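You operate a simulated robot arm through the tools that you are given. There is no shell and no other tool. Be economical: measure what you need, move in short steps, check, and stop when the job is done.

The job below is to be done with a simulated two-armed robot. You get a single attempt, and the scene is never put back.

JOB
Take the short wooden batten marked "L237" from the top of the timber table and leave it on the drain cover. Take the teal socket box and leave it on top of the brown carton on the top of the gauge table. Fetch the purple wedge and set it on the top of the timber table. Fetch the teal clip carton and set it on the top of the gauge table. Turn the teal dial to 25. Shut the small white door. Put the foam piece from the top of the filler table on the table marked boxes. Any order will do. Set down upright: teal clip carton.

It is judged by the outcome, as a careful person would: the job done as asked, and still so three seconds after it is handed in. It fails if anything else is knocked over, pushed out of place, dropped, spilled or broken. Lids that push on must go on centred and level and be pressed home; caps that screw on are set level and turned clockwise until they are tight.

ROBOT AND FRAMES
Two 7-joint arms with two-finger parallel grippers on one trunk, on a base that drives. Base frame: it is fixed to the floor where the robot stands at the start and does not move with it; the origin is under the middle of the robot, x ahead of it, y to its left, z up; the surface under the hand at the start is at about z = 800. Units: mm, rad, N and s.
The left shoulder is at the start at [45, 101, 1110], the right one opposite. With the tool pointing down near the work surface each hand reaches from about 220 to 520 mm from the robot's upright axis, wherever it stands, measured 20 degrees to its own side. Places, roughly: carton [-1500, -1250, 750]; drain cover [1000, 4500, 750]; foam piece (8x6x5 cm) [800, 5300, 700]; purple wedge (8x4x3 cm) [600, -1600, 800]; short wooden batten [500, 0, 750]; small white door [800, 4200, 600]; table marked BOXES [-1700, 5200, 700]; teal clip carton [500, -1250, 750]; teal dial [400, -1100, 800]; teal socket box (6x6x5 cm) [400, -1500, 800]; top of the gauge table (124x24 cm) [-1700, -1320, 800]; top of the timber table [700, 300, 800]. Payload 2.4 kg a hand.
The tool frame of a hand sits at the grasp point between the pads (the TCP): z along the fingers, y along the line on which they close. The tips reach 24 mm beyond it. Largest opening 68 mm; finger width 17, thickness 10; the body of the gripper, 40 by 70 mm, starts 41 mm behind the TCP.
Orientation is told as [roll, pitch, yaw] about the base's x, y, z axes, in that order, counted from this pose: with the fingers straight down and closing along the base's y, the tool's x points along the base's -x, its y along +y and its z along -z.

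CONTROLS
- The arms move only by the tool arm_command. It takes "left_increments", "right_increments" or both (then of equal length, played together; a hand with none holds still); each is one flat list of numbers, 7 for each row, row after row: the shift along the tool's x, y, z in mm, then the turn, a rotation vector about the tool's x, y, z in rad, then the opening in per cent of the stroke, from 0 (shut) to 100 (fully open). In form: [dx, dy, dz, ax, ay, az, gripper, dx, dy, dz, ax, ay, az, gripper, ...]. A call has 1 to 20 rows; each row is the pose to reach, as a shift and turn from the pose commanded when the call began, along the tool's axes at that moment. Each row takes 0.2 s and may step no farther than 50 mm and 0.15 rad from the row before; otherwise, or with a gripper value out of range, the whole call is refused. A pose out of reach is approached as far as the arm can. The call stops where the force on the tool passes 40 N (or 10 N more than at its start, if that is more) or the arm is blocked; 0.2 s more then pass. Each finger travels about 72 mm/s and halts on what it meets, pressing with about 42 N; the grip force reading is that of the motor and also rises with nothing between the fingers. The clock runs only during rows and for 0.2 s after the last one: add rows that repeat a pose to give the fingers time. It gives the time, the measured TCP pose, the force on the tool (base axes), the opening and the grip force at its end, in the units of the frame above (readings bear some noise), with the torque about the TCP (base axes, N m) and any sound that the robot's microphone picked up, and new pictures: "pictures" is both (left out), scene, wrist or none (wrist: the cameras of the hands that moved).
- Cameras (640 x 400 px; columns grow to the right, rows downward): "scene" is now at [120.5, 21.6, 1251.8]; the picture's right is [0.28, -0.96, 0.00], its down [-0.71, -0.20, -0.67] and it looks along [0.65, 0.19, -0.74] (base axes); focal length 250 px, centre (320, 200). "left" rides on the left gripper at [84, -11, -75] in its tool frame; the picture's right is [0.13, 0.99, 0.00], its down [-0.60, 0.08, -0.79] and it looks along [-0.79, 0.10, 0.61] (tool axes); focal length 251 px, centre (320, 200). "right" rides on the right gripper at [84, 11, -75] in its tool frame; the picture's right is [-0.13, 0.99, 0.00], its down [-0.60, -0.08, -0.79] and it looks along [-0.79, -0.10, 0.61] (tool axes); focal length 251 px, centre (320, 200).
- raise_lower(by): slides the trunk up (or, below 0, down) by that many mm; the arms and the scene camera ride with it, the base frame stays. It gives what a move gives, with no picture.
- drive_base(legs): drives the robot by 1 to 6 legs, each [ahead, left, turn to the left] in mm, mm and rad, along the robot's own axes; the way and the turn of a leg run together, so that a leg with both is an arc; at most 1500 mm and 3.142 rad a leg. The arms and the cameras ride along, it lands a little off, and it stops where it bumps. It gives what a move gives, and a new picture of the scene camera.
- aim_head(pan, tilt): turns the head with the scene camera to pan (to the left, within 1.501 rad either way) and tilt (down, from -0.506 to 1.204), counted from straight ahead of the robot. It gives what a move gives, and a new picture of the scene camera.
- measure_at(camera, pixels): for up to 12 pixels [column, row] of the newest picture of that camera ("zoom" is the newest enlarged one), the place [x, y, z] in the base frame of the surface seen there, good to about 2 mm. The clock stands still meanwhile.
- inspect(camera, box): a new picture of the part [left, top, right, bottom] of that camera's present view, enlarged. The clock stands still meanwhile.
- job_done(): hands the job in; it is judged then, once.

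Keep the steps short. Do not move on a guess: measure, check each grasp and each placing, and mend mistakes. In all there are 124 turns and 260 pictures (those below and enlarged ones count). Leave the grippers open and the arms clear of the work at the hand-in unless told otherwise, and finish with a single line.

The tools are called after "Emit:" as a command line: name --argument value ..., lists and objects as JSON in quotes. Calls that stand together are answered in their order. arm_command: Moves the arms, as the interface text tells. Its arguments: {"type":"object","properties":{"left_increments":{"type":"array","items":{"type":"number"}},"right_increments":{"type":"array","items":{"type":"number"}},"pictures":{"type":"string","enum":["both","scene","wrist","none"]}},"required":[]} The other tools are called the same way: raise_lower (by) slides the trunk up or down; drive_base (legs) drives the base; aim_head (pan, tilt) turns the head that bears the scene camera; measure_at (camera, pixels) gives the place of the surface under pixels of a picture; inspect (camera, box) takes an enlarged picture of a part of a camera's view; job_done () hands the job in.

At the start:

```text
time: 0.0
left_tool_pos: [284.7, 296.1, 1024.8]
left_tool_rot: [-0.001, 0.001, 0.001]
left_ft_force: [-0.5, -0.7, 1.3]
left_ft_torque: [0.0, 0.01, 0.0]
left_width: 67.7
left_grasp_force: 0.1
right_tool_pos: [374.8, -21.2, 1009.6]
right_tool_rot: [0.001, 0.001, 0.0]
right_ft_force: [0.2, 0.4, 0.6]
right_ft_torque: [0.01, -0.01, -0.02]
right_width: 67.9
right_grasp_force: 0.1
trunk travel left (down, up): [-325.0, 524.0]
robot x, y, heading: [-3.0, -1.1, 0.001]
head pan, tilt: [0.279, 0.833]
```

scene: 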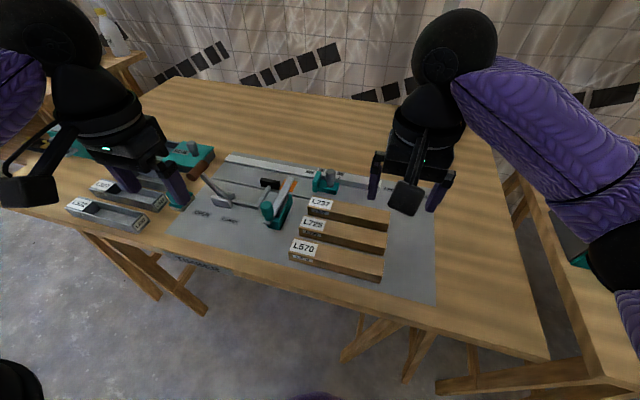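
right: 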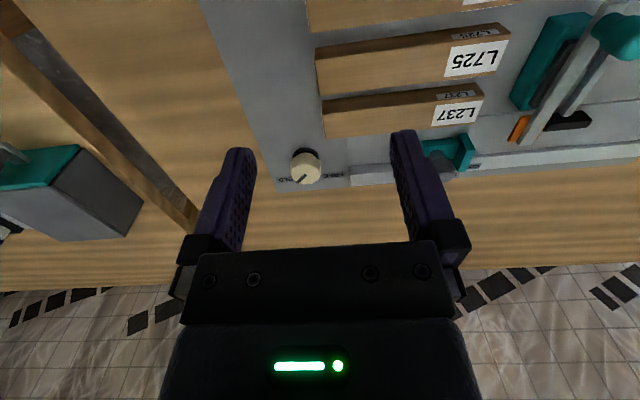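
left: 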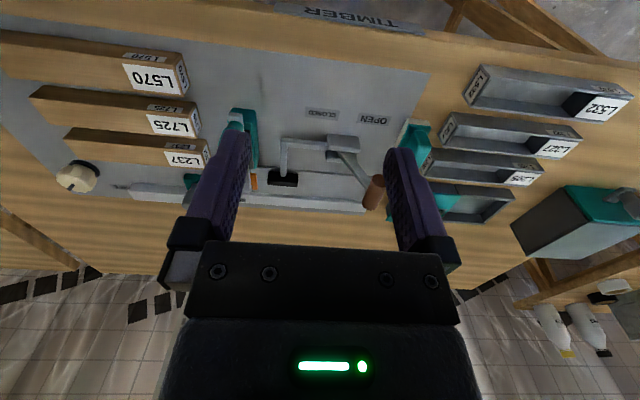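

I see the L237 batten at about (348,212) in the scene picture. I'll measure it and take a closer look.

Emit:
measure_at --camera "scene" --pixels '[[312, 198], [388, 211], [345, 208], [385, 222], [310, 210], [345, 216], [340, 232], [420, 240], [500, 300], [300, 170]]'

Emit:
inspect --camera "scene" --box '[160, 120, 480, 320]'

Emit:
measure_at --camera "right" --pixels '[[325, 108], [480, 90], [325, 130], [400, 105], [482, 110], [400, 120], [400, 95]]'

```text
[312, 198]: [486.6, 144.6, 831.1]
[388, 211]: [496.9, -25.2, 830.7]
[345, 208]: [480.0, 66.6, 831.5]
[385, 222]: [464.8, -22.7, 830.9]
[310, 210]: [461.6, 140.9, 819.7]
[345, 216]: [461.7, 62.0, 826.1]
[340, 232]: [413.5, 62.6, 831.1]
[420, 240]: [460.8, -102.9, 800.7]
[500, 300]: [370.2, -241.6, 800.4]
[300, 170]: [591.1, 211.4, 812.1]
```

```text
2.00 times, centred on (320, 220) of scene
```

zoom: 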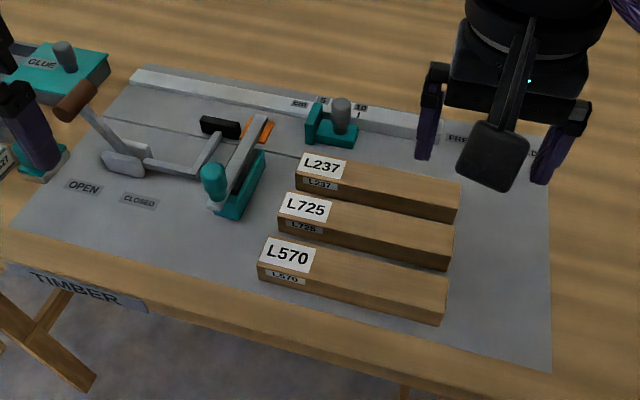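

```text
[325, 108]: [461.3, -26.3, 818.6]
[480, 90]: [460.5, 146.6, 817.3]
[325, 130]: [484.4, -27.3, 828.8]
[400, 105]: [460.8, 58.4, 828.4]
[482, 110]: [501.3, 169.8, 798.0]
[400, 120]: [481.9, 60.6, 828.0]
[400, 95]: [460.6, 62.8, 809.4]
```

The batten spans x≈461–500, y≈−27…146, top z≈831. I need the gap to L725 and the clear space behind, so I'll measure those.

Emit:
measure_at --camera "zoom" --pixels '[[380, 170], [380, 203], [380, 212], [380, 220], [380, 240], [400, 175], [400, 172], [340, 145], [355, 130], [300, 200], [455, 225], [380, 165]]'

Emit:
measure_at --camera "right" --pixels '[[400, 72], [400, 78], [400, 84], [400, 65], [400, 60], [400, 130], [400, 134], [400, 138], [448, 150], [305, 165]]'

```text
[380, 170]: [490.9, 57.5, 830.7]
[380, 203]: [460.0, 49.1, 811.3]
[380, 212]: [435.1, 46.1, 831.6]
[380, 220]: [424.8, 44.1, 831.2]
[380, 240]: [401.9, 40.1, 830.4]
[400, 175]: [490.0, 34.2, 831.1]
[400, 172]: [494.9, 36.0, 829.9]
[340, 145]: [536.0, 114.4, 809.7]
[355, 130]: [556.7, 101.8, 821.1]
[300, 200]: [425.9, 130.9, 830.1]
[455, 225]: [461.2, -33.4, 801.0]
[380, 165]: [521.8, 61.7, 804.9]
```

```text
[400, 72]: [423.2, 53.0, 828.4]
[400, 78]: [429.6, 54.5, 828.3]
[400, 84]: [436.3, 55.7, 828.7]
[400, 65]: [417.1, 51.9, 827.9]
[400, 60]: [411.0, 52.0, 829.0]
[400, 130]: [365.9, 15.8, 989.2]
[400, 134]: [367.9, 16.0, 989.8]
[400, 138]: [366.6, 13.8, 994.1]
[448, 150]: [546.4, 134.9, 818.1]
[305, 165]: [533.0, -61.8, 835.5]
```

L725's back edge is at x≈439 and L237's front edge at 461, so the gap is 22 mm. A ~50 mm opening fits. I'll bring the right hand over the batten, turned 90° so the fingers close along x, and stop at z≈900.

Emit:
arm_command --right_increments '[-9.6, 7.3, 10, 0, 0, -0.143, 90, -19.1, 14.7, 20, 0, 0, -0.286, 80, -28.7, 22, 30, 0, 0, -0.428, 73, -38.3, 29.3, 40, 0, 0, -0.571, 73, -47.8, 36.7, 50, 0, 0, -0.714, 73, -57.4, 44, 60, 0, 0, -0.857, 73, -66.9, 51.4, 70, 0, 0, -1.0, 73, -76.5, 58.7, 80, 0, 0, -1.142, 73, -86.1, 66, 90, 0, 0, -1.285, 73, -95.6, 73.4, 100, 0, 0, -1.428, 73, -105.2, 80.7, 109.6, 0, 0, -1.571, 73, -105.2, 80.7, 109.6, 0, 0, -1.571, 73]' --pictures "wrist"

```text
time: 2.6
left_tool_pos: [284.6, 296.3, 1025.3]
left_tool_rot: [-0.001, 0.0, -0.001]
left_ft_force: [0.6, 0.0, -0.2]
left_ft_torque: [0.0, -0.04, -0.01]
left_width: 68.0
left_grasp_force: 0.1
right_tool_pos: [460.8, 37.9, 909.7]
right_tool_rot: [-0.002, 0.0, 1.572]
right_ft_force: [-0.2, 0.1, 0.1]
right_ft_torque: [-0.01, -0.02, -0.02]
right_width: 49.6
right_grasp_force: 0.1
right hand out of reach, approached as far as the arm can: row 9, 10, 11, 12
trunk travel left (down, up): [-325.0, 524.0]
robot x, y, heading: [1.2, -0.6, 0.0]
head pan, tilt: [0.279, 0.833]
```

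right: 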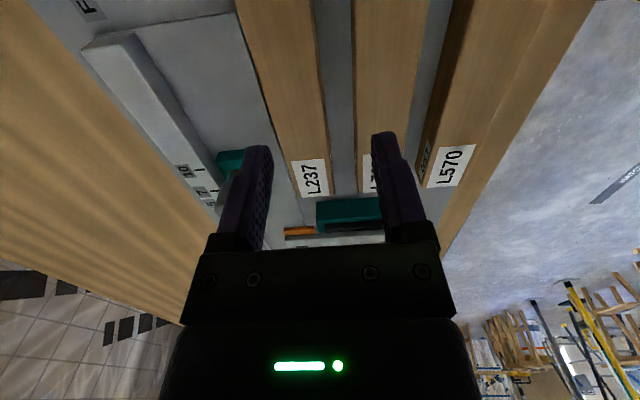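

The right hand falls short by about 20 mm in x and in y. I'll drive the base 130 mm to the left so the batten lies more on the right hand's own side.

Emit:
drive_base --legs '[[0, 130, 0]]'

```text
time: 3.9
left_tool_pos: [284.8, 425.8, 1023.5]
left_tool_rot: [0.0, 0.001, -0.001]
left_ft_force: [-0.4, -1.2, 0.3]
left_ft_torque: [0.0, 0.01, -0.01]
left_width: 67.8
left_grasp_force: 0.0
right_tool_pos: [460.7, 168.1, 909.4]
right_tool_rot: [-0.003, 0.001, 1.57]
right_ft_force: [-0.2, 0.3, 0.3]
right_ft_torque: [0.01, -0.02, 0.02]
right_width: 49.6
right_grasp_force: 0.0
trunk travel left (down, up): [-325.0, 524.0]
robot x, y, heading: [-0.2, 131.1, 0.001]
head pan, tilt: [0.279, 0.833]
```

scene: 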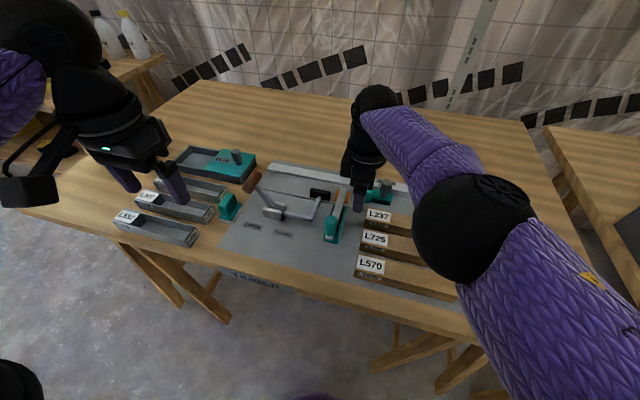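

Now the tool's x is base −y and its y is base −x. I'll move 108.6 mm along −y and 19.5 mm along +x, then check.

Emit:
arm_command --right_increments '[36, -6.5, 0, 0, 0, 0, 73, 72, -13, 10, 0, 0, 0, 73, 108.6, -19.3, 20, 0, 0, 0, 73, 108.6, -19.3, 30, 0, 0, 0, 73]' --pictures "wrist"

```text
time: 4.9
left_tool_pos: [284.3, 425.2, 1025.6]
left_tool_rot: [0.0, 0.001, 0.001]
left_ft_force: [0.4, -0.3, 0.5]
left_ft_torque: [-0.01, 0.01, -0.03]
left_width: 68.0
left_grasp_force: 0.1
right_tool_pos: [481.4, 58.6, 881.0]
right_tool_rot: [-0.002, 0.002, 1.569]
right_ft_force: [-0.4, -0.3, 0.3]
right_ft_torque: [0.0, 0.02, -0.01]
right_width: 49.4
right_grasp_force: 0.0
trunk travel left (down, up): [-325.0, 524.0]
robot x, y, heading: [2.9, 126.9, -0.0]
head pan, tilt: [0.279, 0.833]
```

right: 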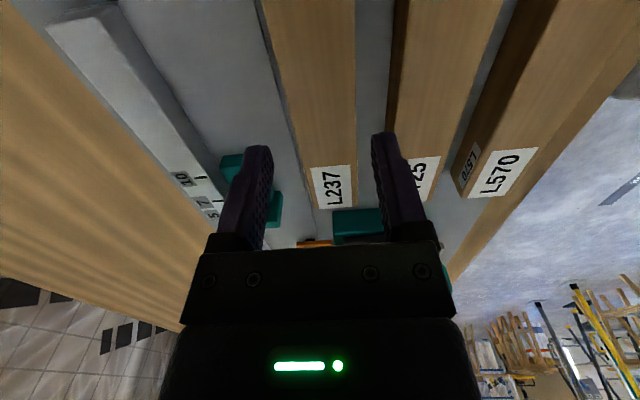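

The hand is above the batten. I'll check the batten's edges in this wrist view before I lower it.

Emit:
measure_at --camera "right" --pixels '[[276, 80], [284, 80], [348, 80], [354, 80], [362, 80], [380, 80], [390, 80], [400, 80], [290, 120], [350, 120]]'

```text
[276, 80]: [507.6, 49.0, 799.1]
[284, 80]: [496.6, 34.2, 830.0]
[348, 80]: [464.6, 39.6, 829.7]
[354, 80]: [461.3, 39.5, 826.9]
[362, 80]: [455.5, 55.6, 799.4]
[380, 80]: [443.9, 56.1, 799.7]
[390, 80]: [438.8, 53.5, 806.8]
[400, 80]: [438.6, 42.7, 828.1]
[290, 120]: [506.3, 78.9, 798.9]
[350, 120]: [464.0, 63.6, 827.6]
```

Edges are at x≈461.5 and ≈498, centre ≈480. I'll lower to z≈829 and close.

Emit:
arm_command --right_increments '[0, 0.7, 26, 0, 0, 0, 73, 0, 0.7, 46, 0, 0, 0, 73, 0, 0.7, 52, 0, 0, 0, 73, 0, 0.7, 52, 0, 0, 0, 40, 0, 0.7, 52, 0, 0, 0, 30, 0, 0.7, 52, 0, 0, 0, 30]' --pictures "wrist"

```text
time: 6.3
left_tool_pos: [284.7, 425.8, 1024.8]
left_tool_rot: [0.0, -0.001, 0.0]
left_ft_force: [0.8, -0.2, 0.6]
left_ft_torque: [0.01, 0.01, 0.02]
left_width: 67.9
left_grasp_force: 0.1
right_tool_pos: [479.4, 58.0, 827.0]
right_tool_rot: [-0.001, 0.0, 1.569]
right_ft_force: [0.3, 0.0, 0.3]
right_ft_torque: [-0.04, -0.02, -0.02]
right_width: 37.7
right_grasp_force: 41.7
trunk travel left (down, up): [-325.0, 524.0]
robot x, y, heading: [0.5, 127.3, 0.008]
head pan, tilt: [0.279, 0.833]
```

right: 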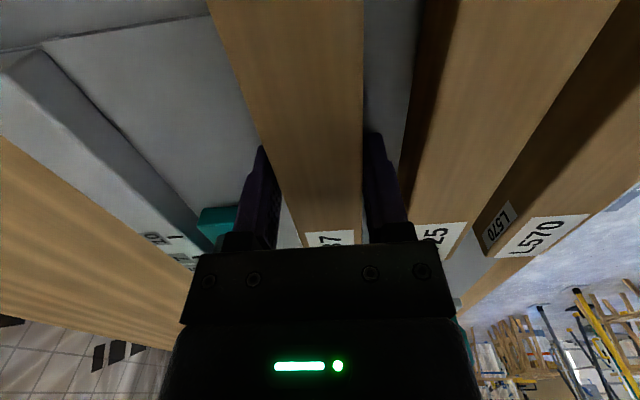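

Gripped at 37.7 mm with 41.7 N. I'll lift 150 mm and draw the hand in, toward the robot.

Emit:
arm_command --right_increments '[0, 0, -20, 0, 0, 0, 30, 0, 0, -60, 0, 0, 0, 30, 0, 0, -105, 0, 0, 0, 30, 0, 0, -150, 0, 0, 0, 30, 0, 40, -180, 0, 0, 0, 30, 0, 80, -200, 0, 0, 0, 30, 0, 110, -200, 0, 0, 0, 30]' --pictures "wrist"

Emit:
aim_head --pan 1.4 --tilt 0.35

```text
time: 7.9
left_tool_pos: [284.6, 425.6, 1025.0]
left_tool_rot: [0.0, 0.001, -0.001]
left_ft_force: [0.1, 0.1, -0.6]
left_ft_torque: [-0.02, -0.03, 0.05]
left_width: 67.9
left_grasp_force: 0.1
right_tool_pos: [369.0, 59.8, 1029.3]
right_tool_rot: [-0.001, 0.004, 1.568]
right_ft_force: [0.2, -0.1, -1.9]
right_ft_torque: [-0.02, -0.01, -0.01]
right_width: 37.3
right_grasp_force: 42.3
trunk travel left (down, up): [-325.0, 524.0]
robot x, y, heading: [-0.5, 129.4, 0.004]
head pan, tilt: [0.279, 0.833]
```

right: 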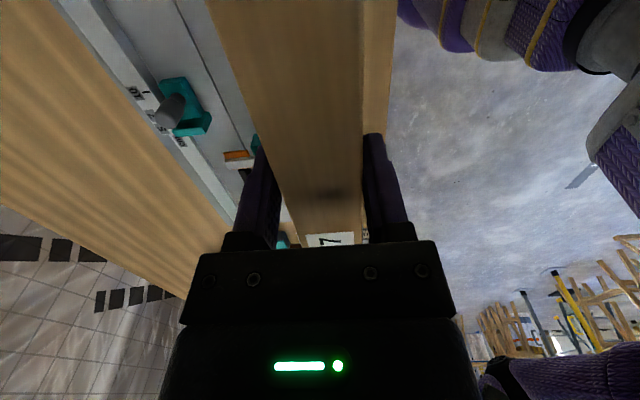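

```text
time: 9.2
left_tool_pos: [285.3, 426.0, 1024.6]
left_tool_rot: [0.001, 0.0, 0.0]
left_ft_force: [-0.5, -0.9, -0.3]
left_ft_torque: [-0.01, -0.04, 0.03]
left_width: 68.1
left_grasp_force: 0.1
right_tool_pos: [369.9, 58.9, 1028.8]
right_tool_rot: [0.001, 0.0, 1.57]
right_ft_force: [0.2, 0.6, -1.2]
right_ft_torque: [-0.03, -0.03, 0.03]
right_width: 37.6
right_grasp_force: 42.1
trunk travel left (down, up): [-325.0, 524.0]
robot x, y, heading: [-0.5, 129.7, 0.003]
head pan, tilt: [1.4, 0.351]
```

scene: 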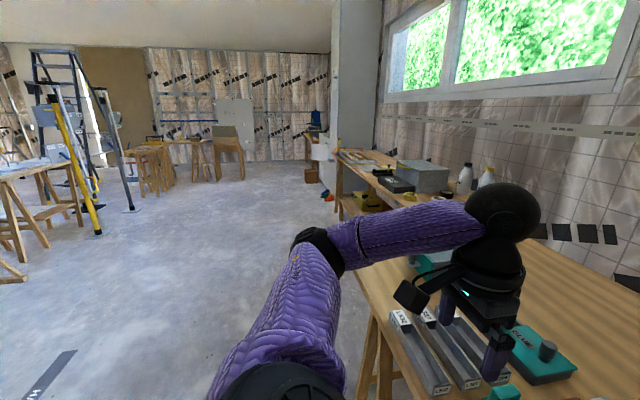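

I see an aisle to the north with a second table on the right side. I'll measure the places that matter for the route.

Emit:
measure_at --camera "scene" --pixels '[[340, 200], [345, 240], [320, 150], [335, 160], [325, 190], [310, 175], [240, 180], [130, 205], [95, 235], [200, 180], [420, 175], [313, 150]]'

Emit:
inspect --camera "scene" --box '[230, 90, 470, 240]'

```text
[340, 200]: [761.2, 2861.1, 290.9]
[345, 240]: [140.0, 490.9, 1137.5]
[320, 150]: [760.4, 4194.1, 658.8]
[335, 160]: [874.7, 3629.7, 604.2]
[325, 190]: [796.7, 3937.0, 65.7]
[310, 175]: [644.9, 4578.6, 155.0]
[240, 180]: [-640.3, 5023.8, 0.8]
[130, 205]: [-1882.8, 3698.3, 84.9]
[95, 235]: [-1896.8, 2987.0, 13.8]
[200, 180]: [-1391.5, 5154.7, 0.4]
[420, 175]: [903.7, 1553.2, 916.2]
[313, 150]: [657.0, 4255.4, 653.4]
```

```text
2.67 times, centred on (350, 165) of scene
```

zoom: 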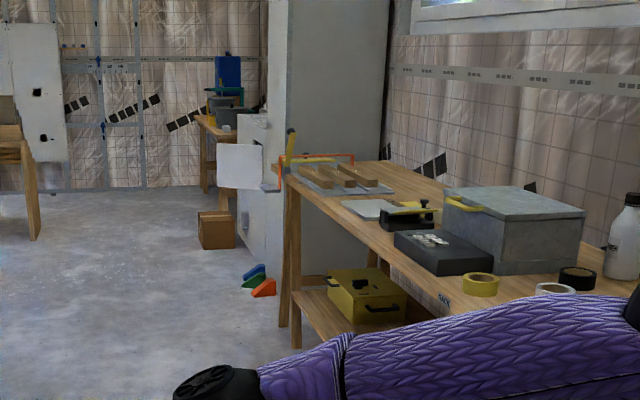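

The way at x≈−350 is clear up to y≈4400. I'll back off 400 mm and drive left about 4100 mm.

Emit:
drive_base --legs '[[-400, 0, 0], [0, 1400, 0], [0, 1400, 0], [0, 1200, 0]]'

Emit:
aim_head --pan 0.0 --tilt 0.3

```text
time: 30.6
left_tool_pos: [-116.3, 4429.1, 1024.3]
left_tool_rot: [-0.001, -0.001, -0.001]
left_ft_force: [0.7, 0.2, -0.6]
left_ft_torque: [-0.01, 0.0, 0.04]
left_width: 68.0
left_grasp_force: 0.1
right_tool_pos: [-32.3, 4063.4, 1028.9]
right_tool_rot: [0.0, -0.001, 1.567]
right_ft_force: [-0.2, 0.7, -1.5]
right_ft_torque: [-0.03, 0.03, 0.01]
right_width: 37.5
right_grasp_force: 41.9
trunk travel left (down, up): [-325.0, 524.0]
robot x, y, heading: [-402.7, 4136.1, 0.0]
head pan, tilt: [1.4, 0.351]
```

scene: 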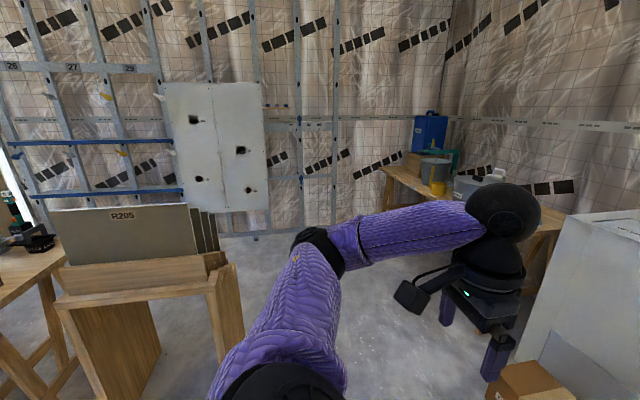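

```text
time: 32.1
left_tool_pos: [-116.5, 4430.3, 1024.1]
left_tool_rot: [0.002, 0.0, -0.001]
left_ft_force: [0.4, -0.1, 0.2]
left_ft_torque: [-0.02, -0.01, 0.01]
left_width: 68.1
left_grasp_force: 0.0
right_tool_pos: [-33.5, 4064.1, 1027.6]
right_tool_rot: [-0.001, 0.002, 1.565]
right_ft_force: [0.4, 0.4, -1.0]
right_ft_torque: [0.0, 0.01, -0.02]
right_width: 37.4
right_grasp_force: 41.7
trunk travel left (down, up): [-325.0, 524.0]
robot x, y, heading: [-401.7, 4133.6, -0.002]
head pan, tilt: [0.0, 0.3]
```

scene: 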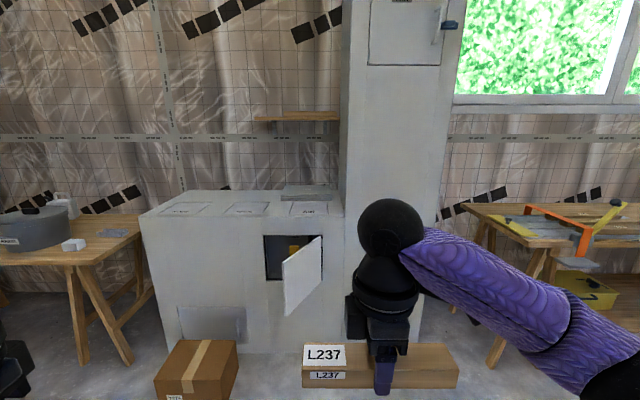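

I see the white cabinet with its open small door at about (300,275) and covers on its top. I'll zoom in to read the labels and measure.

Emit:
inspect --camera "scene" --box '[130, 170, 360, 330]'

Emit:
measure_at --camera "scene" --pixels '[[305, 194], [330, 194], [308, 208], [245, 209], [188, 209], [150, 225], [335, 225], [282, 265], [283, 318], [321, 235], [321, 290], [266, 237]]'

```text
2.50 times, centred on (245, 250) of scene
```

zoom: 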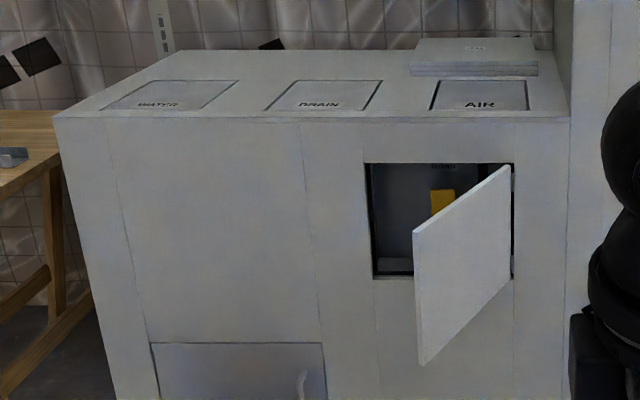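

```text
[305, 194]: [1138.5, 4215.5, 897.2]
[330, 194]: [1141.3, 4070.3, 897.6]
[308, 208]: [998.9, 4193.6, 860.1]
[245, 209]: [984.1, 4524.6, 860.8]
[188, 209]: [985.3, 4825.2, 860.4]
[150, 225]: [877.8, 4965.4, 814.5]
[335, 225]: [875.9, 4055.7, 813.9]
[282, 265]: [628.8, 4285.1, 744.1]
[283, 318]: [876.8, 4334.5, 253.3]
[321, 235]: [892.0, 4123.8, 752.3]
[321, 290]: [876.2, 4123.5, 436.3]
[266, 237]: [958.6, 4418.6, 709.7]
```

I read WATER, DRAIN, AIR on the cabinet top. I need the drain cover's corners, the floor carton and the door measured.

Emit:
measure_at --camera "zoom" --pixels '[[268, 109], [364, 109], [300, 82], [381, 82], [320, 95], [250, 100], [340, 120], [505, 200], [417, 240], [420, 355], [512, 180], [374, 180]]'

Emit:
measure_at --camera "scene" --pixels '[[175, 342], [235, 342], [157, 378], [222, 380], [236, 375], [190, 360], [225, 350], [345, 260], [440, 180], [370, 100], [82, 362], [496, 362]]'

```text
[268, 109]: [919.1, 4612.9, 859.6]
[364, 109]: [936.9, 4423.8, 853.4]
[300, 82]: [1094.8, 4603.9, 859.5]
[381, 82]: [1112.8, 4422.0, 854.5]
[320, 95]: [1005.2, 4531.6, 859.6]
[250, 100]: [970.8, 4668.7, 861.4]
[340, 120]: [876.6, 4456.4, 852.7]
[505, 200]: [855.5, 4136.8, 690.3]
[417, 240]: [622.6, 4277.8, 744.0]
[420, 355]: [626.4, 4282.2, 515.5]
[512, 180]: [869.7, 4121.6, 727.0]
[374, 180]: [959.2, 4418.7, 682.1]
```

```text
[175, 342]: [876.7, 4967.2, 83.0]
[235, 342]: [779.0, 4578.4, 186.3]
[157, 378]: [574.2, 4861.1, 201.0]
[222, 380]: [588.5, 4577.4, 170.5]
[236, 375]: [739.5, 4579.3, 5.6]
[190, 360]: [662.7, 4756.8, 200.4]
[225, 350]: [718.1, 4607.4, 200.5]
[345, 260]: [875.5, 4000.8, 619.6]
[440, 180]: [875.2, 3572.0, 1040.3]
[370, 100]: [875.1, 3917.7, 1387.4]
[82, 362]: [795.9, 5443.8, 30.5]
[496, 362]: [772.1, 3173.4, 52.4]
```

The drain cover spans x≈915–1105, y≈4425–4612 at z≈860. The door is hinged at about (876,4122), its free edge is at about (624,4280), and it spans z 515–745. I'll tilt the head down to learn how far the robot's own base reaches before I drive near.

Emit:
aim_head --pan 0.0 --tilt 1.2

```text
time: 33.3
left_tool_pos: [-116.1, 4429.8, 1023.1]
left_tool_rot: [0.0, 0.0, -0.002]
left_ft_force: [-0.8, -0.8, 0.0]
left_ft_torque: [-0.01, 0.0, -0.01]
left_width: 68.0
left_grasp_force: 0.1
right_tool_pos: [-32.5, 4064.4, 1027.9]
right_tool_rot: [0.0, 0.0, 1.567]
right_ft_force: [-0.2, -0.2, -0.7]
right_ft_torque: [0.02, 0.04, 0.0]
right_width: 37.4
right_grasp_force: 41.6
trunk travel left (down, up): [-325.0, 524.0]
robot x, y, heading: [-398.6, 4133.4, -0.001]
head pan, tilt: [0.0, 1.201]
```

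scene: 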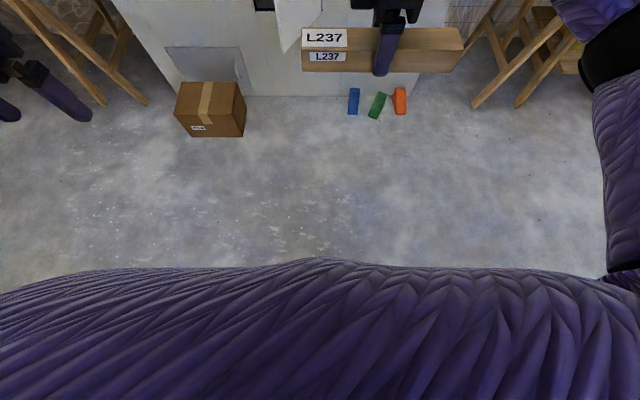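

There are coloured wedges on the floor in front of the cabinet, around (375,102). I'll measure those and my own front.

Emit:
measure_at --camera "scene" --pixels '[[354, 112], [352, 92], [377, 115], [398, 112], [403, 90], [320, 262], [320, 300], [100, 275], [540, 280], [245, 130], [195, 134], [320, 255]]'

```text
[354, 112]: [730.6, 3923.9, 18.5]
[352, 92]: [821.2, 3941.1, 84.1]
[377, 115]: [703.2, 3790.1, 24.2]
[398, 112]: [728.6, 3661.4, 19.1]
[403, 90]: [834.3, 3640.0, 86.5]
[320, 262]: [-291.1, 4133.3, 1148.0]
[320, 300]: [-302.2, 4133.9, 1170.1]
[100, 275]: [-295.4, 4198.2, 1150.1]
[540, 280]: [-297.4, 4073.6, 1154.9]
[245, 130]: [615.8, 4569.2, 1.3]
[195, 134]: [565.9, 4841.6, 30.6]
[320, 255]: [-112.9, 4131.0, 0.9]
```

The base front lies within about 260–290 mm of its axis, and the floor wedges are at x≥700, y≤3950. I'll drive to about (430, 4090) to shut the door with the free left hand.

Emit:
drive_base --legs '[[500, -43, 0], [329, 0, 0]]'

Emit:
raise_lower --by -100

Emit:
aim_head --pan 0.35 --tilt 0.8

```text
time: 38.1
left_tool_pos: [713.5, 4383.3, 1024.4]
left_tool_rot: [0.0, 0.0, -0.002]
left_ft_force: [-0.2, 1.1, 0.3]
left_ft_torque: [-0.02, -0.01, -0.02]
left_width: 67.8
left_grasp_force: 0.2
right_tool_pos: [798.7, 4019.0, 1028.3]
right_tool_rot: [-0.001, 0.0, 1.568]
right_ft_force: [-0.4, 0.0, -0.8]
right_ft_torque: [-0.02, -0.04, 0.04]
right_width: 37.3
right_grasp_force: 41.8
trunk travel left (down, up): [-325.0, 524.0]
robot x, y, heading: [427.9, 4090.7, -0.005]
head pan, tilt: [0.0, 1.201]
```

scene: 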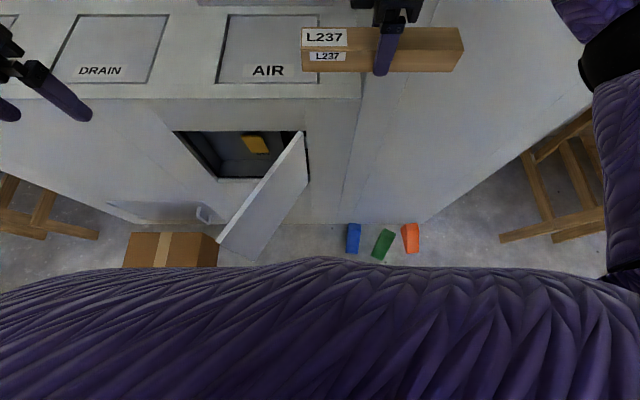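

```text
time: 38.9
left_tool_pos: [716.1, 4383.8, 961.4]
left_tool_rot: [0.0, 0.007, -0.004]
left_ft_force: [0.5, 1.1, 0.5]
left_ft_torque: [0.01, 0.0, -0.03]
left_width: 68.1
left_grasp_force: 0.2
right_tool_pos: [799.4, 4018.5, 964.6]
right_tool_rot: [0.003, -0.005, 1.577]
right_ft_force: [3.3, 5.5, -9.1]
right_ft_torque: [0.34, 0.14, 0.27]
right_width: 37.2
right_grasp_force: 41.9
trunk travel left (down, up): [-265.0, 585.0]
robot x, y, heading: [429.6, 4087.6, 0.001]
head pan, tilt: [0.0, 1.201]
stopped: the force on the tool passed its limit at 47 N (the readings are from after the stop); the commanded pose is now the measured one
```

```text
time: 39.8
left_tool_pos: [715.1, 4383.3, 962.5]
left_tool_rot: [0.0, 0.006, -0.005]
left_ft_force: [0.1, 0.1, 0.4]
left_ft_torque: [0.04, -0.02, 0.03]
left_width: 68.4
left_grasp_force: 0.1
right_tool_pos: [800.1, 4019.2, 967.7]
right_tool_rot: [0.002, -0.003, 1.575]
right_ft_force: [11.7, 10.7, -11.4]
right_ft_torque: [0.31, 0.62, 0.89]
right_width: 37.5
right_grasp_force: 42.0
trunk travel left (down, up): [-265.0, 585.0]
robot x, y, heading: [429.5, 4088.7, -0.005]
head pan, tilt: [0.351, 0.799]
```

scene: 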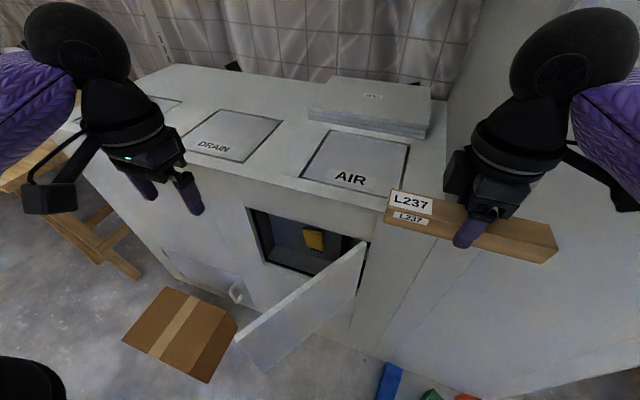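

The right wrist seems to be touching the pillar face, with a force of ~15 N. I'll draw the right hand back toward the robot (base −x, tool +y).

Emit:
arm_command --right_increments '[0, 20, 0, 0, 0, 0, 30, 20, 60, 0, 0, 0, 0, 30, 40, 100, 0, 0, 0, 0, 30]' --pictures "scene"

```text
time: 40.0
left_tool_pos: [714.0, 4385.0, 964.4]
left_tool_rot: [-0.002, 0.009, -0.005]
left_ft_force: [0.1, -0.5, -0.4]
left_ft_torque: [-0.02, -0.02, 0.01]
left_width: 67.7
left_grasp_force: 0.0
right_tool_pos: [796.9, 4020.7, 967.0]
right_tool_rot: [0.0, -0.008, 1.586]
right_ft_force: [0.9, 5.8, -7.0]
right_ft_torque: [0.21, -0.08, -0.06]
right_width: 37.3
right_grasp_force: 42.0
trunk travel left (down, up): [-265.0, 585.0]
robot x, y, heading: [428.8, 4088.8, -0.002]
head pan, tilt: [0.351, 0.799]
stopped in row 1 (right hand): the force on the tool passed its limit at 62 N (the readings are from after the stop); the commanded pose is now the measured one
```

scene: 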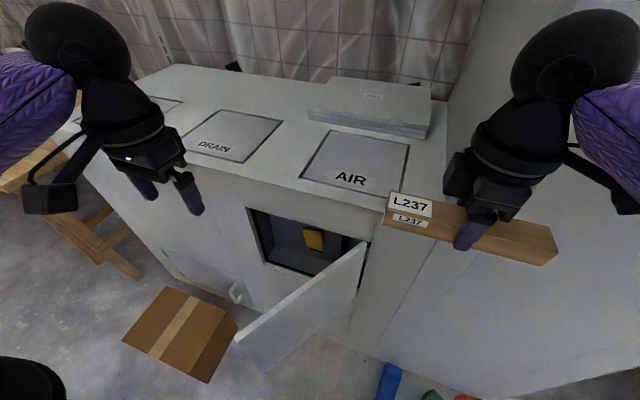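

The right arm is still hindered. I'll look to the right to find what it touches.

Emit:
aim_head --pan -0.6 --tilt 0.5

Emit:
inspect --camera "right" --box '[0, 0, 640, 400]'

```text
time: 41.3
left_tool_pos: [715.2, 4384.3, 963.2]
left_tool_rot: [0.0, 0.007, -0.005]
left_ft_force: [-0.9, -0.1, -0.7]
left_ft_torque: [0.03, -0.01, 0.02]
left_width: 68.1
left_grasp_force: 0.0
right_tool_pos: [796.9, 4019.9, 966.0]
right_tool_rot: [0.0, -0.006, 1.586]
right_ft_force: [8.4, 6.3, -8.2]
right_ft_torque: [0.21, 0.49, 0.65]
right_width: 37.4
right_grasp_force: 41.7
trunk travel left (down, up): [-265.0, 585.0]
robot x, y, heading: [424.8, 4087.5, -0.004]
head pan, tilt: [-0.6, 0.499]
```

scene: 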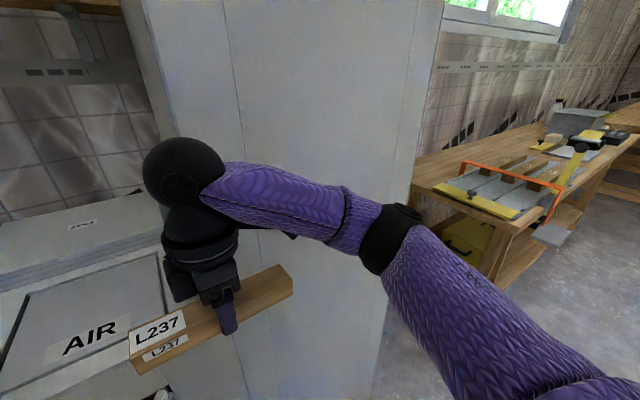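

```text
1.00 times, centred on (320, 200) of right (not enlarged: the box is as wide or as high as the picture)
```

zoom: 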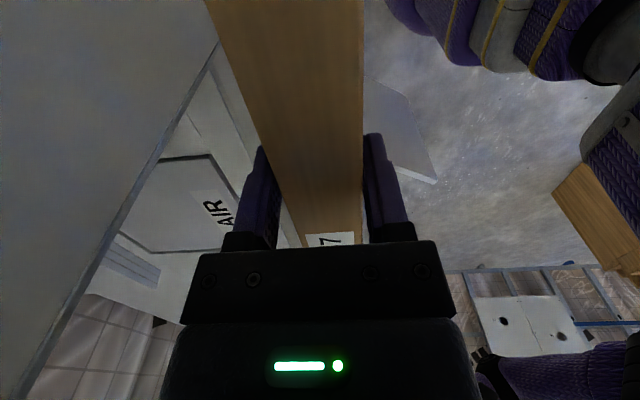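

The elbow and wrist lie close against the pillar face. I'll back the base off 150 mm, which frees everything.

Emit:
drive_base --legs '[[-150, 0, 0]]'

```text
time: 42.6
left_tool_pos: [565.8, 4384.5, 963.3]
left_tool_rot: [0.0, 0.004, -0.003]
left_ft_force: [-0.5, -1.1, 0.2]
left_ft_torque: [0.0, 0.0, 0.02]
left_width: 68.1
left_grasp_force: 0.1
right_tool_pos: [647.9, 4019.9, 966.9]
right_tool_rot: [-0.001, -0.006, 1.587]
right_ft_force: [6.3, 8.3, -8.6]
right_ft_torque: [0.18, 0.37, 0.58]
right_width: 37.4
right_grasp_force: 41.9
trunk travel left (down, up): [-265.0, 585.0]
robot x, y, heading: [277.2, 4088.7, -0.002]
head pan, tilt: [-0.6, 0.499]
```

scene: 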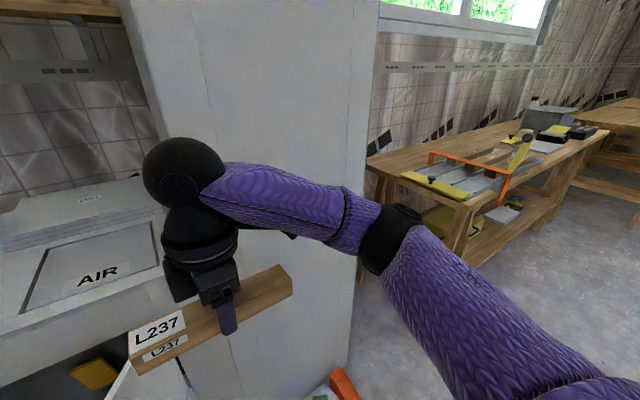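

The force stays the same away from the pillar, so it is a self-contact. The wrist camera bracket points −y, straight under the forearm. I'll turn the hand back toward yaw ≈ 0.8 to free it.

Emit:
arm_command --right_increments '[0, -5, 5, 0, 0, 0.1, 30, 0, -10, 10, 0, 0, 0.2, 30, 0, -10, 10, 0, 0, 0.35, 30, 0, -10, 10, 0, 0, 0.5, 30, 0, -10, 10, 0, 0, 0.64, 30, 0, -10, 10, 0, 0, 0.785, 30]' --pictures "scene"

```text
time: 43.0
left_tool_pos: [566.6, 4385.1, 962.4]
left_tool_rot: [0.0, 0.008, -0.004]
left_ft_force: [-0.3, 1.1, 0.7]
left_ft_torque: [-0.02, 0.0, -0.02]
left_width: 68.1
left_grasp_force: 0.1
right_tool_pos: [649.4, 4020.7, 964.4]
right_tool_rot: [-0.005, -0.013, 1.559]
right_ft_force: [2.0, 4.7, -6.1]
right_ft_torque: [0.15, 0.04, 0.07]
right_width: 37.4
right_grasp_force: 42.1
trunk travel left (down, up): [-265.0, 585.0]
robot x, y, heading: [280.5, 4086.1, -0.004]
head pan, tilt: [-0.6, 0.499]
stopped in row 1 (right hand): the force on the tool passed its limit at 55 N (the readings are from after the stop); the commanded pose is now the measured one
```

scene: 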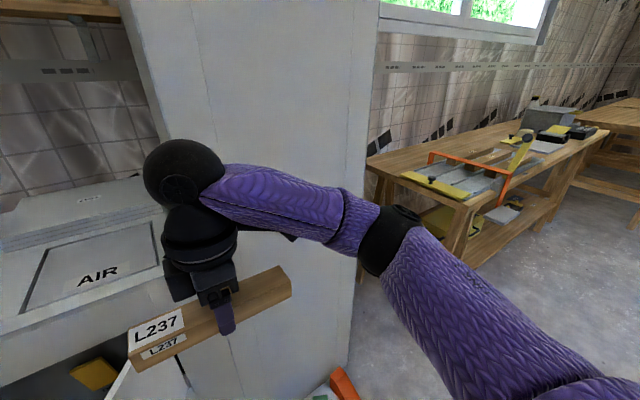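

The torque on the tool (+z) and the force (+x) show the forearm pressing the bracket toward +yaw. So I'll turn the other way, by small positive yaw.

Emit:
arm_command --right_increments '[0, 0, 0, 0, 0, -0.05, 30, 0, 0, 0, 0, 0, -0.12, 30, 0, 0, 0, 0, 0, -0.2, 30, 0, 0, 0, 0, 0, -0.28, 30]' --pictures "none"

```text
time: 44.0
left_tool_pos: [566.0, 4385.3, 962.5]
left_tool_rot: [0.0, 0.005, -0.003]
left_ft_force: [-0.5, -0.5, 0.7]
left_ft_torque: [-0.02, 0.02, -0.02]
left_width: 68.0
left_grasp_force: 0.1
right_tool_pos: [650.0, 4019.9, 964.0]
right_tool_rot: [-0.007, -0.012, 1.839]
right_ft_force: [-0.2, 0.0, -0.7]
right_ft_torque: [-0.01, -0.01, 0.01]
right_width: 37.5
right_grasp_force: 42.5
trunk travel left (down, up): [-265.0, 585.0]
robot x, y, heading: [282.4, 4086.0, -0.004]
head pan, tilt: [-0.6, 0.499]
```

Freed, forces are ~0. I'll drive back ahead 148 mm, and look at the door with the head.

Emit:
drive_base --legs '[[148, 4, 0]]'

Emit:
aim_head --pan 0.35 --tilt 0.9

```text
time: 45.3
left_tool_pos: [715.0, 4388.6, 961.7]
left_tool_rot: [0.0, 0.008, -0.005]
left_ft_force: [0.1, -0.1, 0.4]
left_ft_torque: [0.0, 0.03, -0.01]
left_width: 67.9
left_grasp_force: 0.1
right_tool_pos: [799.1, 4024.7, 963.6]
right_tool_rot: [-0.006, -0.012, 1.839]
right_ft_force: [0.3, -0.1, -1.3]
right_ft_torque: [-0.01, 0.01, -0.04]
right_width: 37.5
right_grasp_force: 41.8
trunk travel left (down, up): [-265.0, 585.0]
robot x, y, heading: [428.8, 4097.7, -0.006]
head pan, tilt: [-0.6, 0.499]
```

scene: 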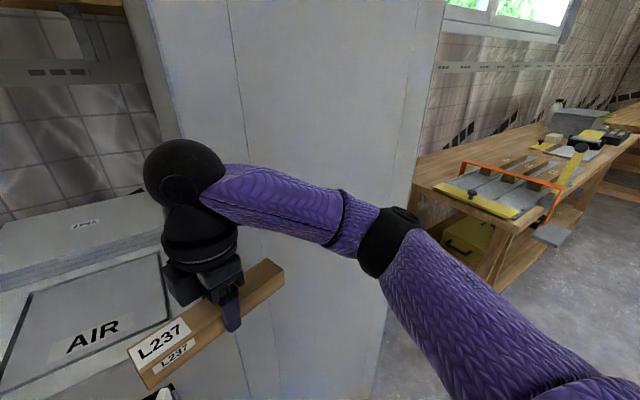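

```text
time: 46.5
left_tool_pos: [714.0, 4388.7, 962.8]
left_tool_rot: [0.001, 0.009, -0.005]
left_ft_force: [-0.2, -1.0, 0.4]
left_ft_torque: [-0.01, 0.0, -0.01]
left_width: 68.2
left_grasp_force: 0.1
right_tool_pos: [799.3, 4025.8, 964.9]
right_tool_rot: [-0.006, -0.013, 1.841]
right_ft_force: [-0.3, -0.2, -0.4]
right_ft_torque: [-0.02, -0.02, 0.01]
right_width: 37.0
right_grasp_force: 42.1
trunk travel left (down, up): [-265.0, 585.0]
robot x, y, heading: [428.4, 4093.9, -0.008]
head pan, tilt: [0.351, 0.901]
```

scene: 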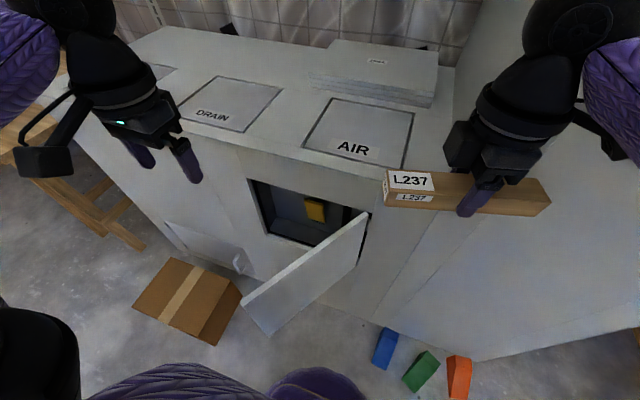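

I'll move the left hand over the door to its outer (right-front) side at about (655, 4195), tilted 0.7 rad forward with the gripper shut, then down to z≈727.

Emit:
arm_command --left_increments '[10, -45, 0, 0, -0.14, 0, 60, 20, -90, 0, 0, -0.28, 0, 30, 30, -135, 0, 0, -0.42, 0, 0, 45, -178, 10, 0, -0.56, 0, 0, 59, -193, 50, 0, -0.7, 0, 0, 59, -193, 98, 0, -0.7, 0, 0, 59, -193, 146, 0, -0.7, 0, 0, 59, -193, 194, 0, -0.7, 0, 0, 59, -193, 237, 0, -0.7, 0, 0]' --pictures "scene"

```text
time: 48.5
left_tool_pos: [651.5, 4196.9, 726.6]
left_tool_rot: [-0.001, -0.694, -0.003]
left_ft_force: [-0.1, 0.0, -0.5]
left_ft_torque: [-0.02, -0.01, 0.0]
left_width: 0.1
left_grasp_force: 23.5
left hand out of reach, approached as far as the arm can: row 2, 3, 4, 5, 6, 7, 8
right_tool_pos: [798.7, 4024.0, 963.7]
right_tool_rot: [-0.007, -0.013, 1.84]
right_ft_force: [0.0, -0.3, -1.5]
right_ft_torque: [-0.01, -0.03, -0.01]
right_width: 37.4
right_grasp_force: 42.4
trunk travel left (down, up): [-265.0, 585.0]
robot x, y, heading: [430.3, 4094.5, -0.004]
head pan, tilt: [0.351, 0.901]
```

scene: 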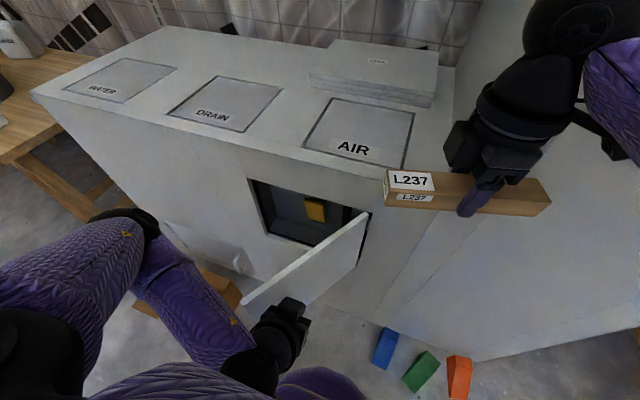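

The hand is beside the door's outer face. Now I'll push along (+x, +y) in small steps until the door seats.

Emit:
arm_command --left_increments '[-13.8, 12, 11.6, 0, 0, 0, 0, -27.5, 24, 23.2, 0, 0, 0, 0, -41.3, 36, 34.8, 0, 0, 0, 0, -55, 48, 46.4, 0, 0, 0, 0, -68.8, 60, 58, 0, 0, 0, 0, -82.5, 72, 69.6, 0, 0, 0, 0, -96.3, 82, 81.2, 0, 0, 0, 0, -110, 92, 92.8, 0, 0, 0, 0, -123.8, 100, 104.4, 0, 0, 0, 0, -137.5, 105, 116, 0, 0, 0, 0]' --pictures "scene"

```text
time: 50.8
left_tool_pos: [833.8, 4301.0, 724.0]
left_tool_rot: [0.001, -0.694, -0.002]
left_ft_force: [0.1, -0.1, 0.0]
left_ft_torque: [0.0, 0.0, 0.0]
left_width: 0.0
left_grasp_force: 24.0
right_tool_pos: [799.7, 4024.5, 964.2]
right_tool_rot: [-0.007, -0.013, 1.841]
right_ft_force: [-0.9, -0.3, -1.5]
right_ft_torque: [-0.02, -0.01, 0.0]
right_width: 37.4
right_grasp_force: 42.4
trunk travel left (down, up): [-265.0, 585.0]
robot x, y, heading: [429.2, 4094.4, -0.001]
head pan, tilt: [0.351, 0.901]
```

scene: 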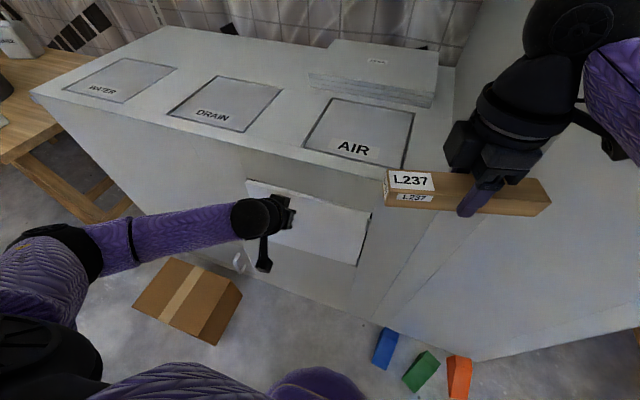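

The door is nearly closed. I'll push the last 20–35 mm slowly until there is resistance.

Emit:
arm_command --left_increments '[-7.7, 0, 6.4, 0, 0, 0, 0, -13.8, 0, 11.6, 0, 0, 0, 0, -18.4, 0, 15.5, 0, 0, 0, 0, -22.2, 0, 18.7, 0, 0, 0, 0, -26, 0, 21.9, 0, 0, 0, 0, -29, 0, 24.4, 0, 0, 0, 0]' --pictures "scene"

```text
time: 51.7
left_tool_pos: [853.6, 4300.8, 721.7]
left_tool_rot: [-0.001, -0.68, 0.0]
left_ft_force: [-19.7, -1.4, 6.5]
left_ft_torque: [-0.02, 0.11, -0.04]
left_width: 0.0
left_grasp_force: 23.8
right_tool_pos: [797.8, 4025.7, 964.2]
right_tool_rot: [-0.009, -0.01, 1.84]
right_ft_force: [0.7, 0.7, 0.3]
right_ft_torque: [0.01, 0.0, 0.02]
right_width: 37.6
right_grasp_force: 42.1
trunk travel left (down, up): [-265.0, 585.0]
robot x, y, heading: [424.7, 4093.3, -0.003]
head pan, tilt: [0.351, 0.901]
stopped in row 4 (left hand): the force on the tool passed its limit at 46 N (the readings are from after the stop); the commanded pose is now the measured one
```

scene: 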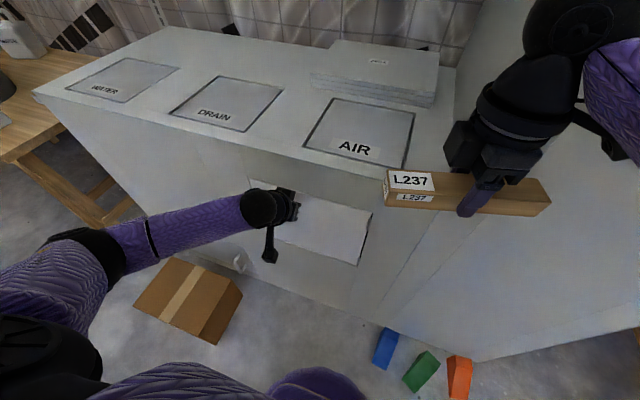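

It resisted at 46 N with the face at about x=877. I'll draw the left hand back 120 mm and up 230 mm, then measure the door.

Emit:
arm_command --left_increments '[30.6, 0, -25.8, 0, 0, 0, 0, 61, 0, -51.5, 0, 0, 0, 0, 92, 0, -77, 0, 0, 0, 0, 64, 0, -111, 0, 0.12, 0, 20, 34, 0, -146, 0, 0.25, 0, 40, 4, 0, -181, 0, 0.38, 0, 60, -26, 0, -216, 0, 0.5, 0, 80, -50, 0, -245, 0, 0.6, 0, 100, -56, 0, -253, 0, 0.68, 0, 100]' --pictures "scene"

Emit:
inspect --camera "scene" --box '[160, 60, 480, 300]'

Emit:
measure_at --camera "scene" --pixels '[[345, 240], [300, 210], [260, 190], [240, 190], [280, 250], [362, 220], [372, 220], [355, 262], [270, 200]]'

```text
time: 53.7
left_tool_pos: [739.4, 4300.6, 955.0]
left_tool_rot: [0.0, -0.003, 0.0]
left_ft_force: [0.0, 0.1, 0.3]
left_ft_torque: [0.0, -0.02, -0.01]
left_width: 68.1
left_grasp_force: 0.0
right_tool_pos: [796.9, 4025.8, 964.7]
right_tool_rot: [-0.006, -0.012, 1.841]
right_ft_force: [-0.1, 0.0, -1.2]
right_ft_torque: [0.02, 0.03, 0.01]
right_width: 37.3
right_grasp_force: 41.8
trunk travel left (down, up): [-265.0, 585.0]
robot x, y, heading: [429.4, 4093.0, 0.001]
head pan, tilt: [0.351, 0.901]
```

scene: 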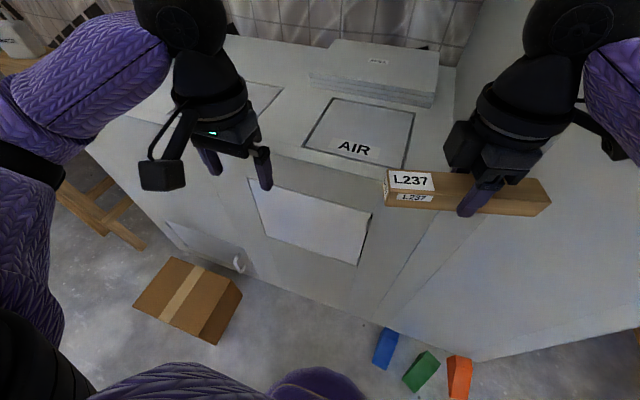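

```text
1.67 times, centred on (320, 180) of scene
```

zoom: 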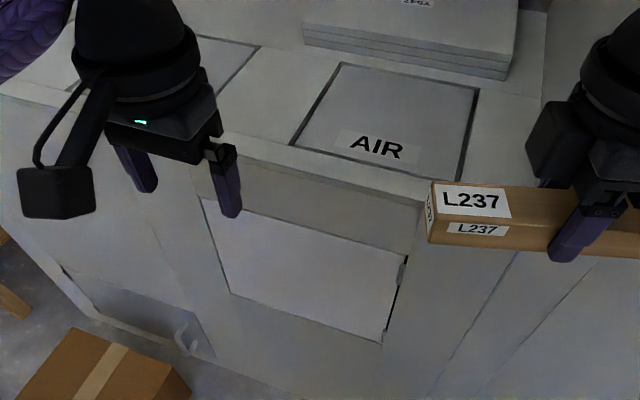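

```text
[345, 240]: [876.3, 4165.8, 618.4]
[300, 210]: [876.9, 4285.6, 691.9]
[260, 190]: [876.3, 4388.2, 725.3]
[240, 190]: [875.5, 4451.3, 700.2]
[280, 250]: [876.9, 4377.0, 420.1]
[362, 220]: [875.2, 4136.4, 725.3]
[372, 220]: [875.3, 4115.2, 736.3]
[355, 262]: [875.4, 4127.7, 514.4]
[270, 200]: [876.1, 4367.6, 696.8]
```

The door is flush with the cabinet face, with all points at x≈876. Next is the batten. I'll raise the trunk 60 mm, turn left 0.8 rad in place and drive to about (590, 4220).

Emit:
raise_lower --by 60

Emit:
drive_base --legs '[[0, 0, 0.8]]'

Emit:
drive_base --legs '[[203, -27, 0]]'

```text
time: 54.7
left_tool_pos: [740.8, 4301.0, 1015.4]
left_tool_rot: [0.0, -0.003, -0.003]
left_ft_force: [-0.2, 0.6, 0.5]
left_ft_torque: [-0.01, -0.01, 0.0]
left_width: 68.0
left_grasp_force: 0.1
right_tool_pos: [798.2, 4025.1, 1024.5]
right_tool_rot: [-0.007, -0.012, 1.842]
right_ft_force: [0.3, 0.5, -1.6]
right_ft_torque: [0.0, 0.03, 0.0]
right_width: 37.4
right_grasp_force: 41.9
trunk travel left (down, up): [-325.0, 525.0]
robot x, y, heading: [425.6, 4093.8, -0.003]
head pan, tilt: [0.351, 0.901]
```

```text
time: 57.2
left_tool_pos: [499.4, 4461.4, 1013.5]
left_tool_rot: [0.0, -0.002, 0.792]
left_ft_force: [0.7, 0.4, -0.3]
left_ft_torque: [-0.04, 0.02, 0.0]
left_width: 68.0
left_grasp_force: 0.0
right_tool_pos: [735.0, 4309.6, 1023.7]
right_tool_rot: [-0.005, -0.012, 2.634]
right_ft_force: [0.3, 0.2, -0.7]
right_ft_torque: [-0.01, 0.02, 0.0]
right_width: 37.4
right_grasp_force: 41.5
trunk travel left (down, up): [-325.0, 525.0]
robot x, y, heading: [424.5, 4094.6, 0.795]
head pan, tilt: [0.351, 0.901]
```

scene: 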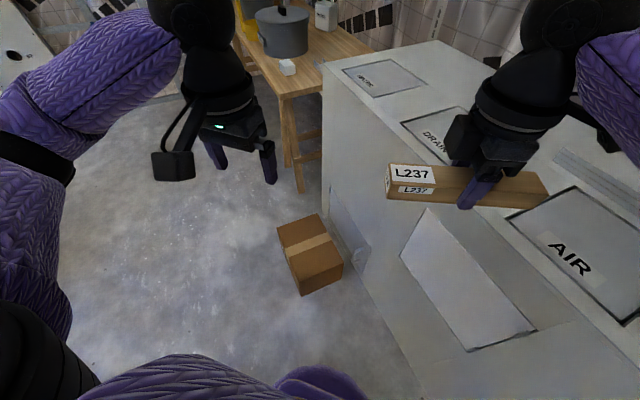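

```text
time: 58.8
left_tool_pos: [660.9, 4586.8, 1014.0]
left_tool_rot: [0.001, -0.003, 0.793]
left_ft_force: [-0.7, 0.6, 0.1]
left_ft_torque: [-0.01, 0.01, 0.01]
left_width: 68.1
left_grasp_force: 0.1
right_tool_pos: [897.4, 4435.1, 1022.9]
right_tool_rot: [-0.007, -0.012, 2.633]
right_ft_force: [0.8, -0.1, -0.6]
right_ft_torque: [-0.04, 0.0, 0.04]
right_width: 37.6
right_grasp_force: 41.6
trunk travel left (down, up): [-325.0, 525.0]
robot x, y, heading: [590.1, 4220.1, 0.791]
head pan, tilt: [0.351, 0.901]
```

scene: 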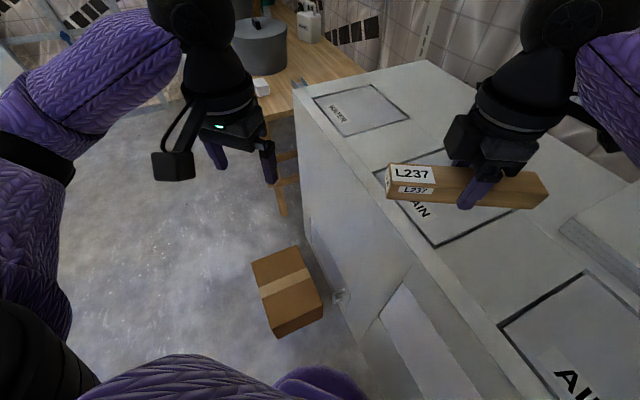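

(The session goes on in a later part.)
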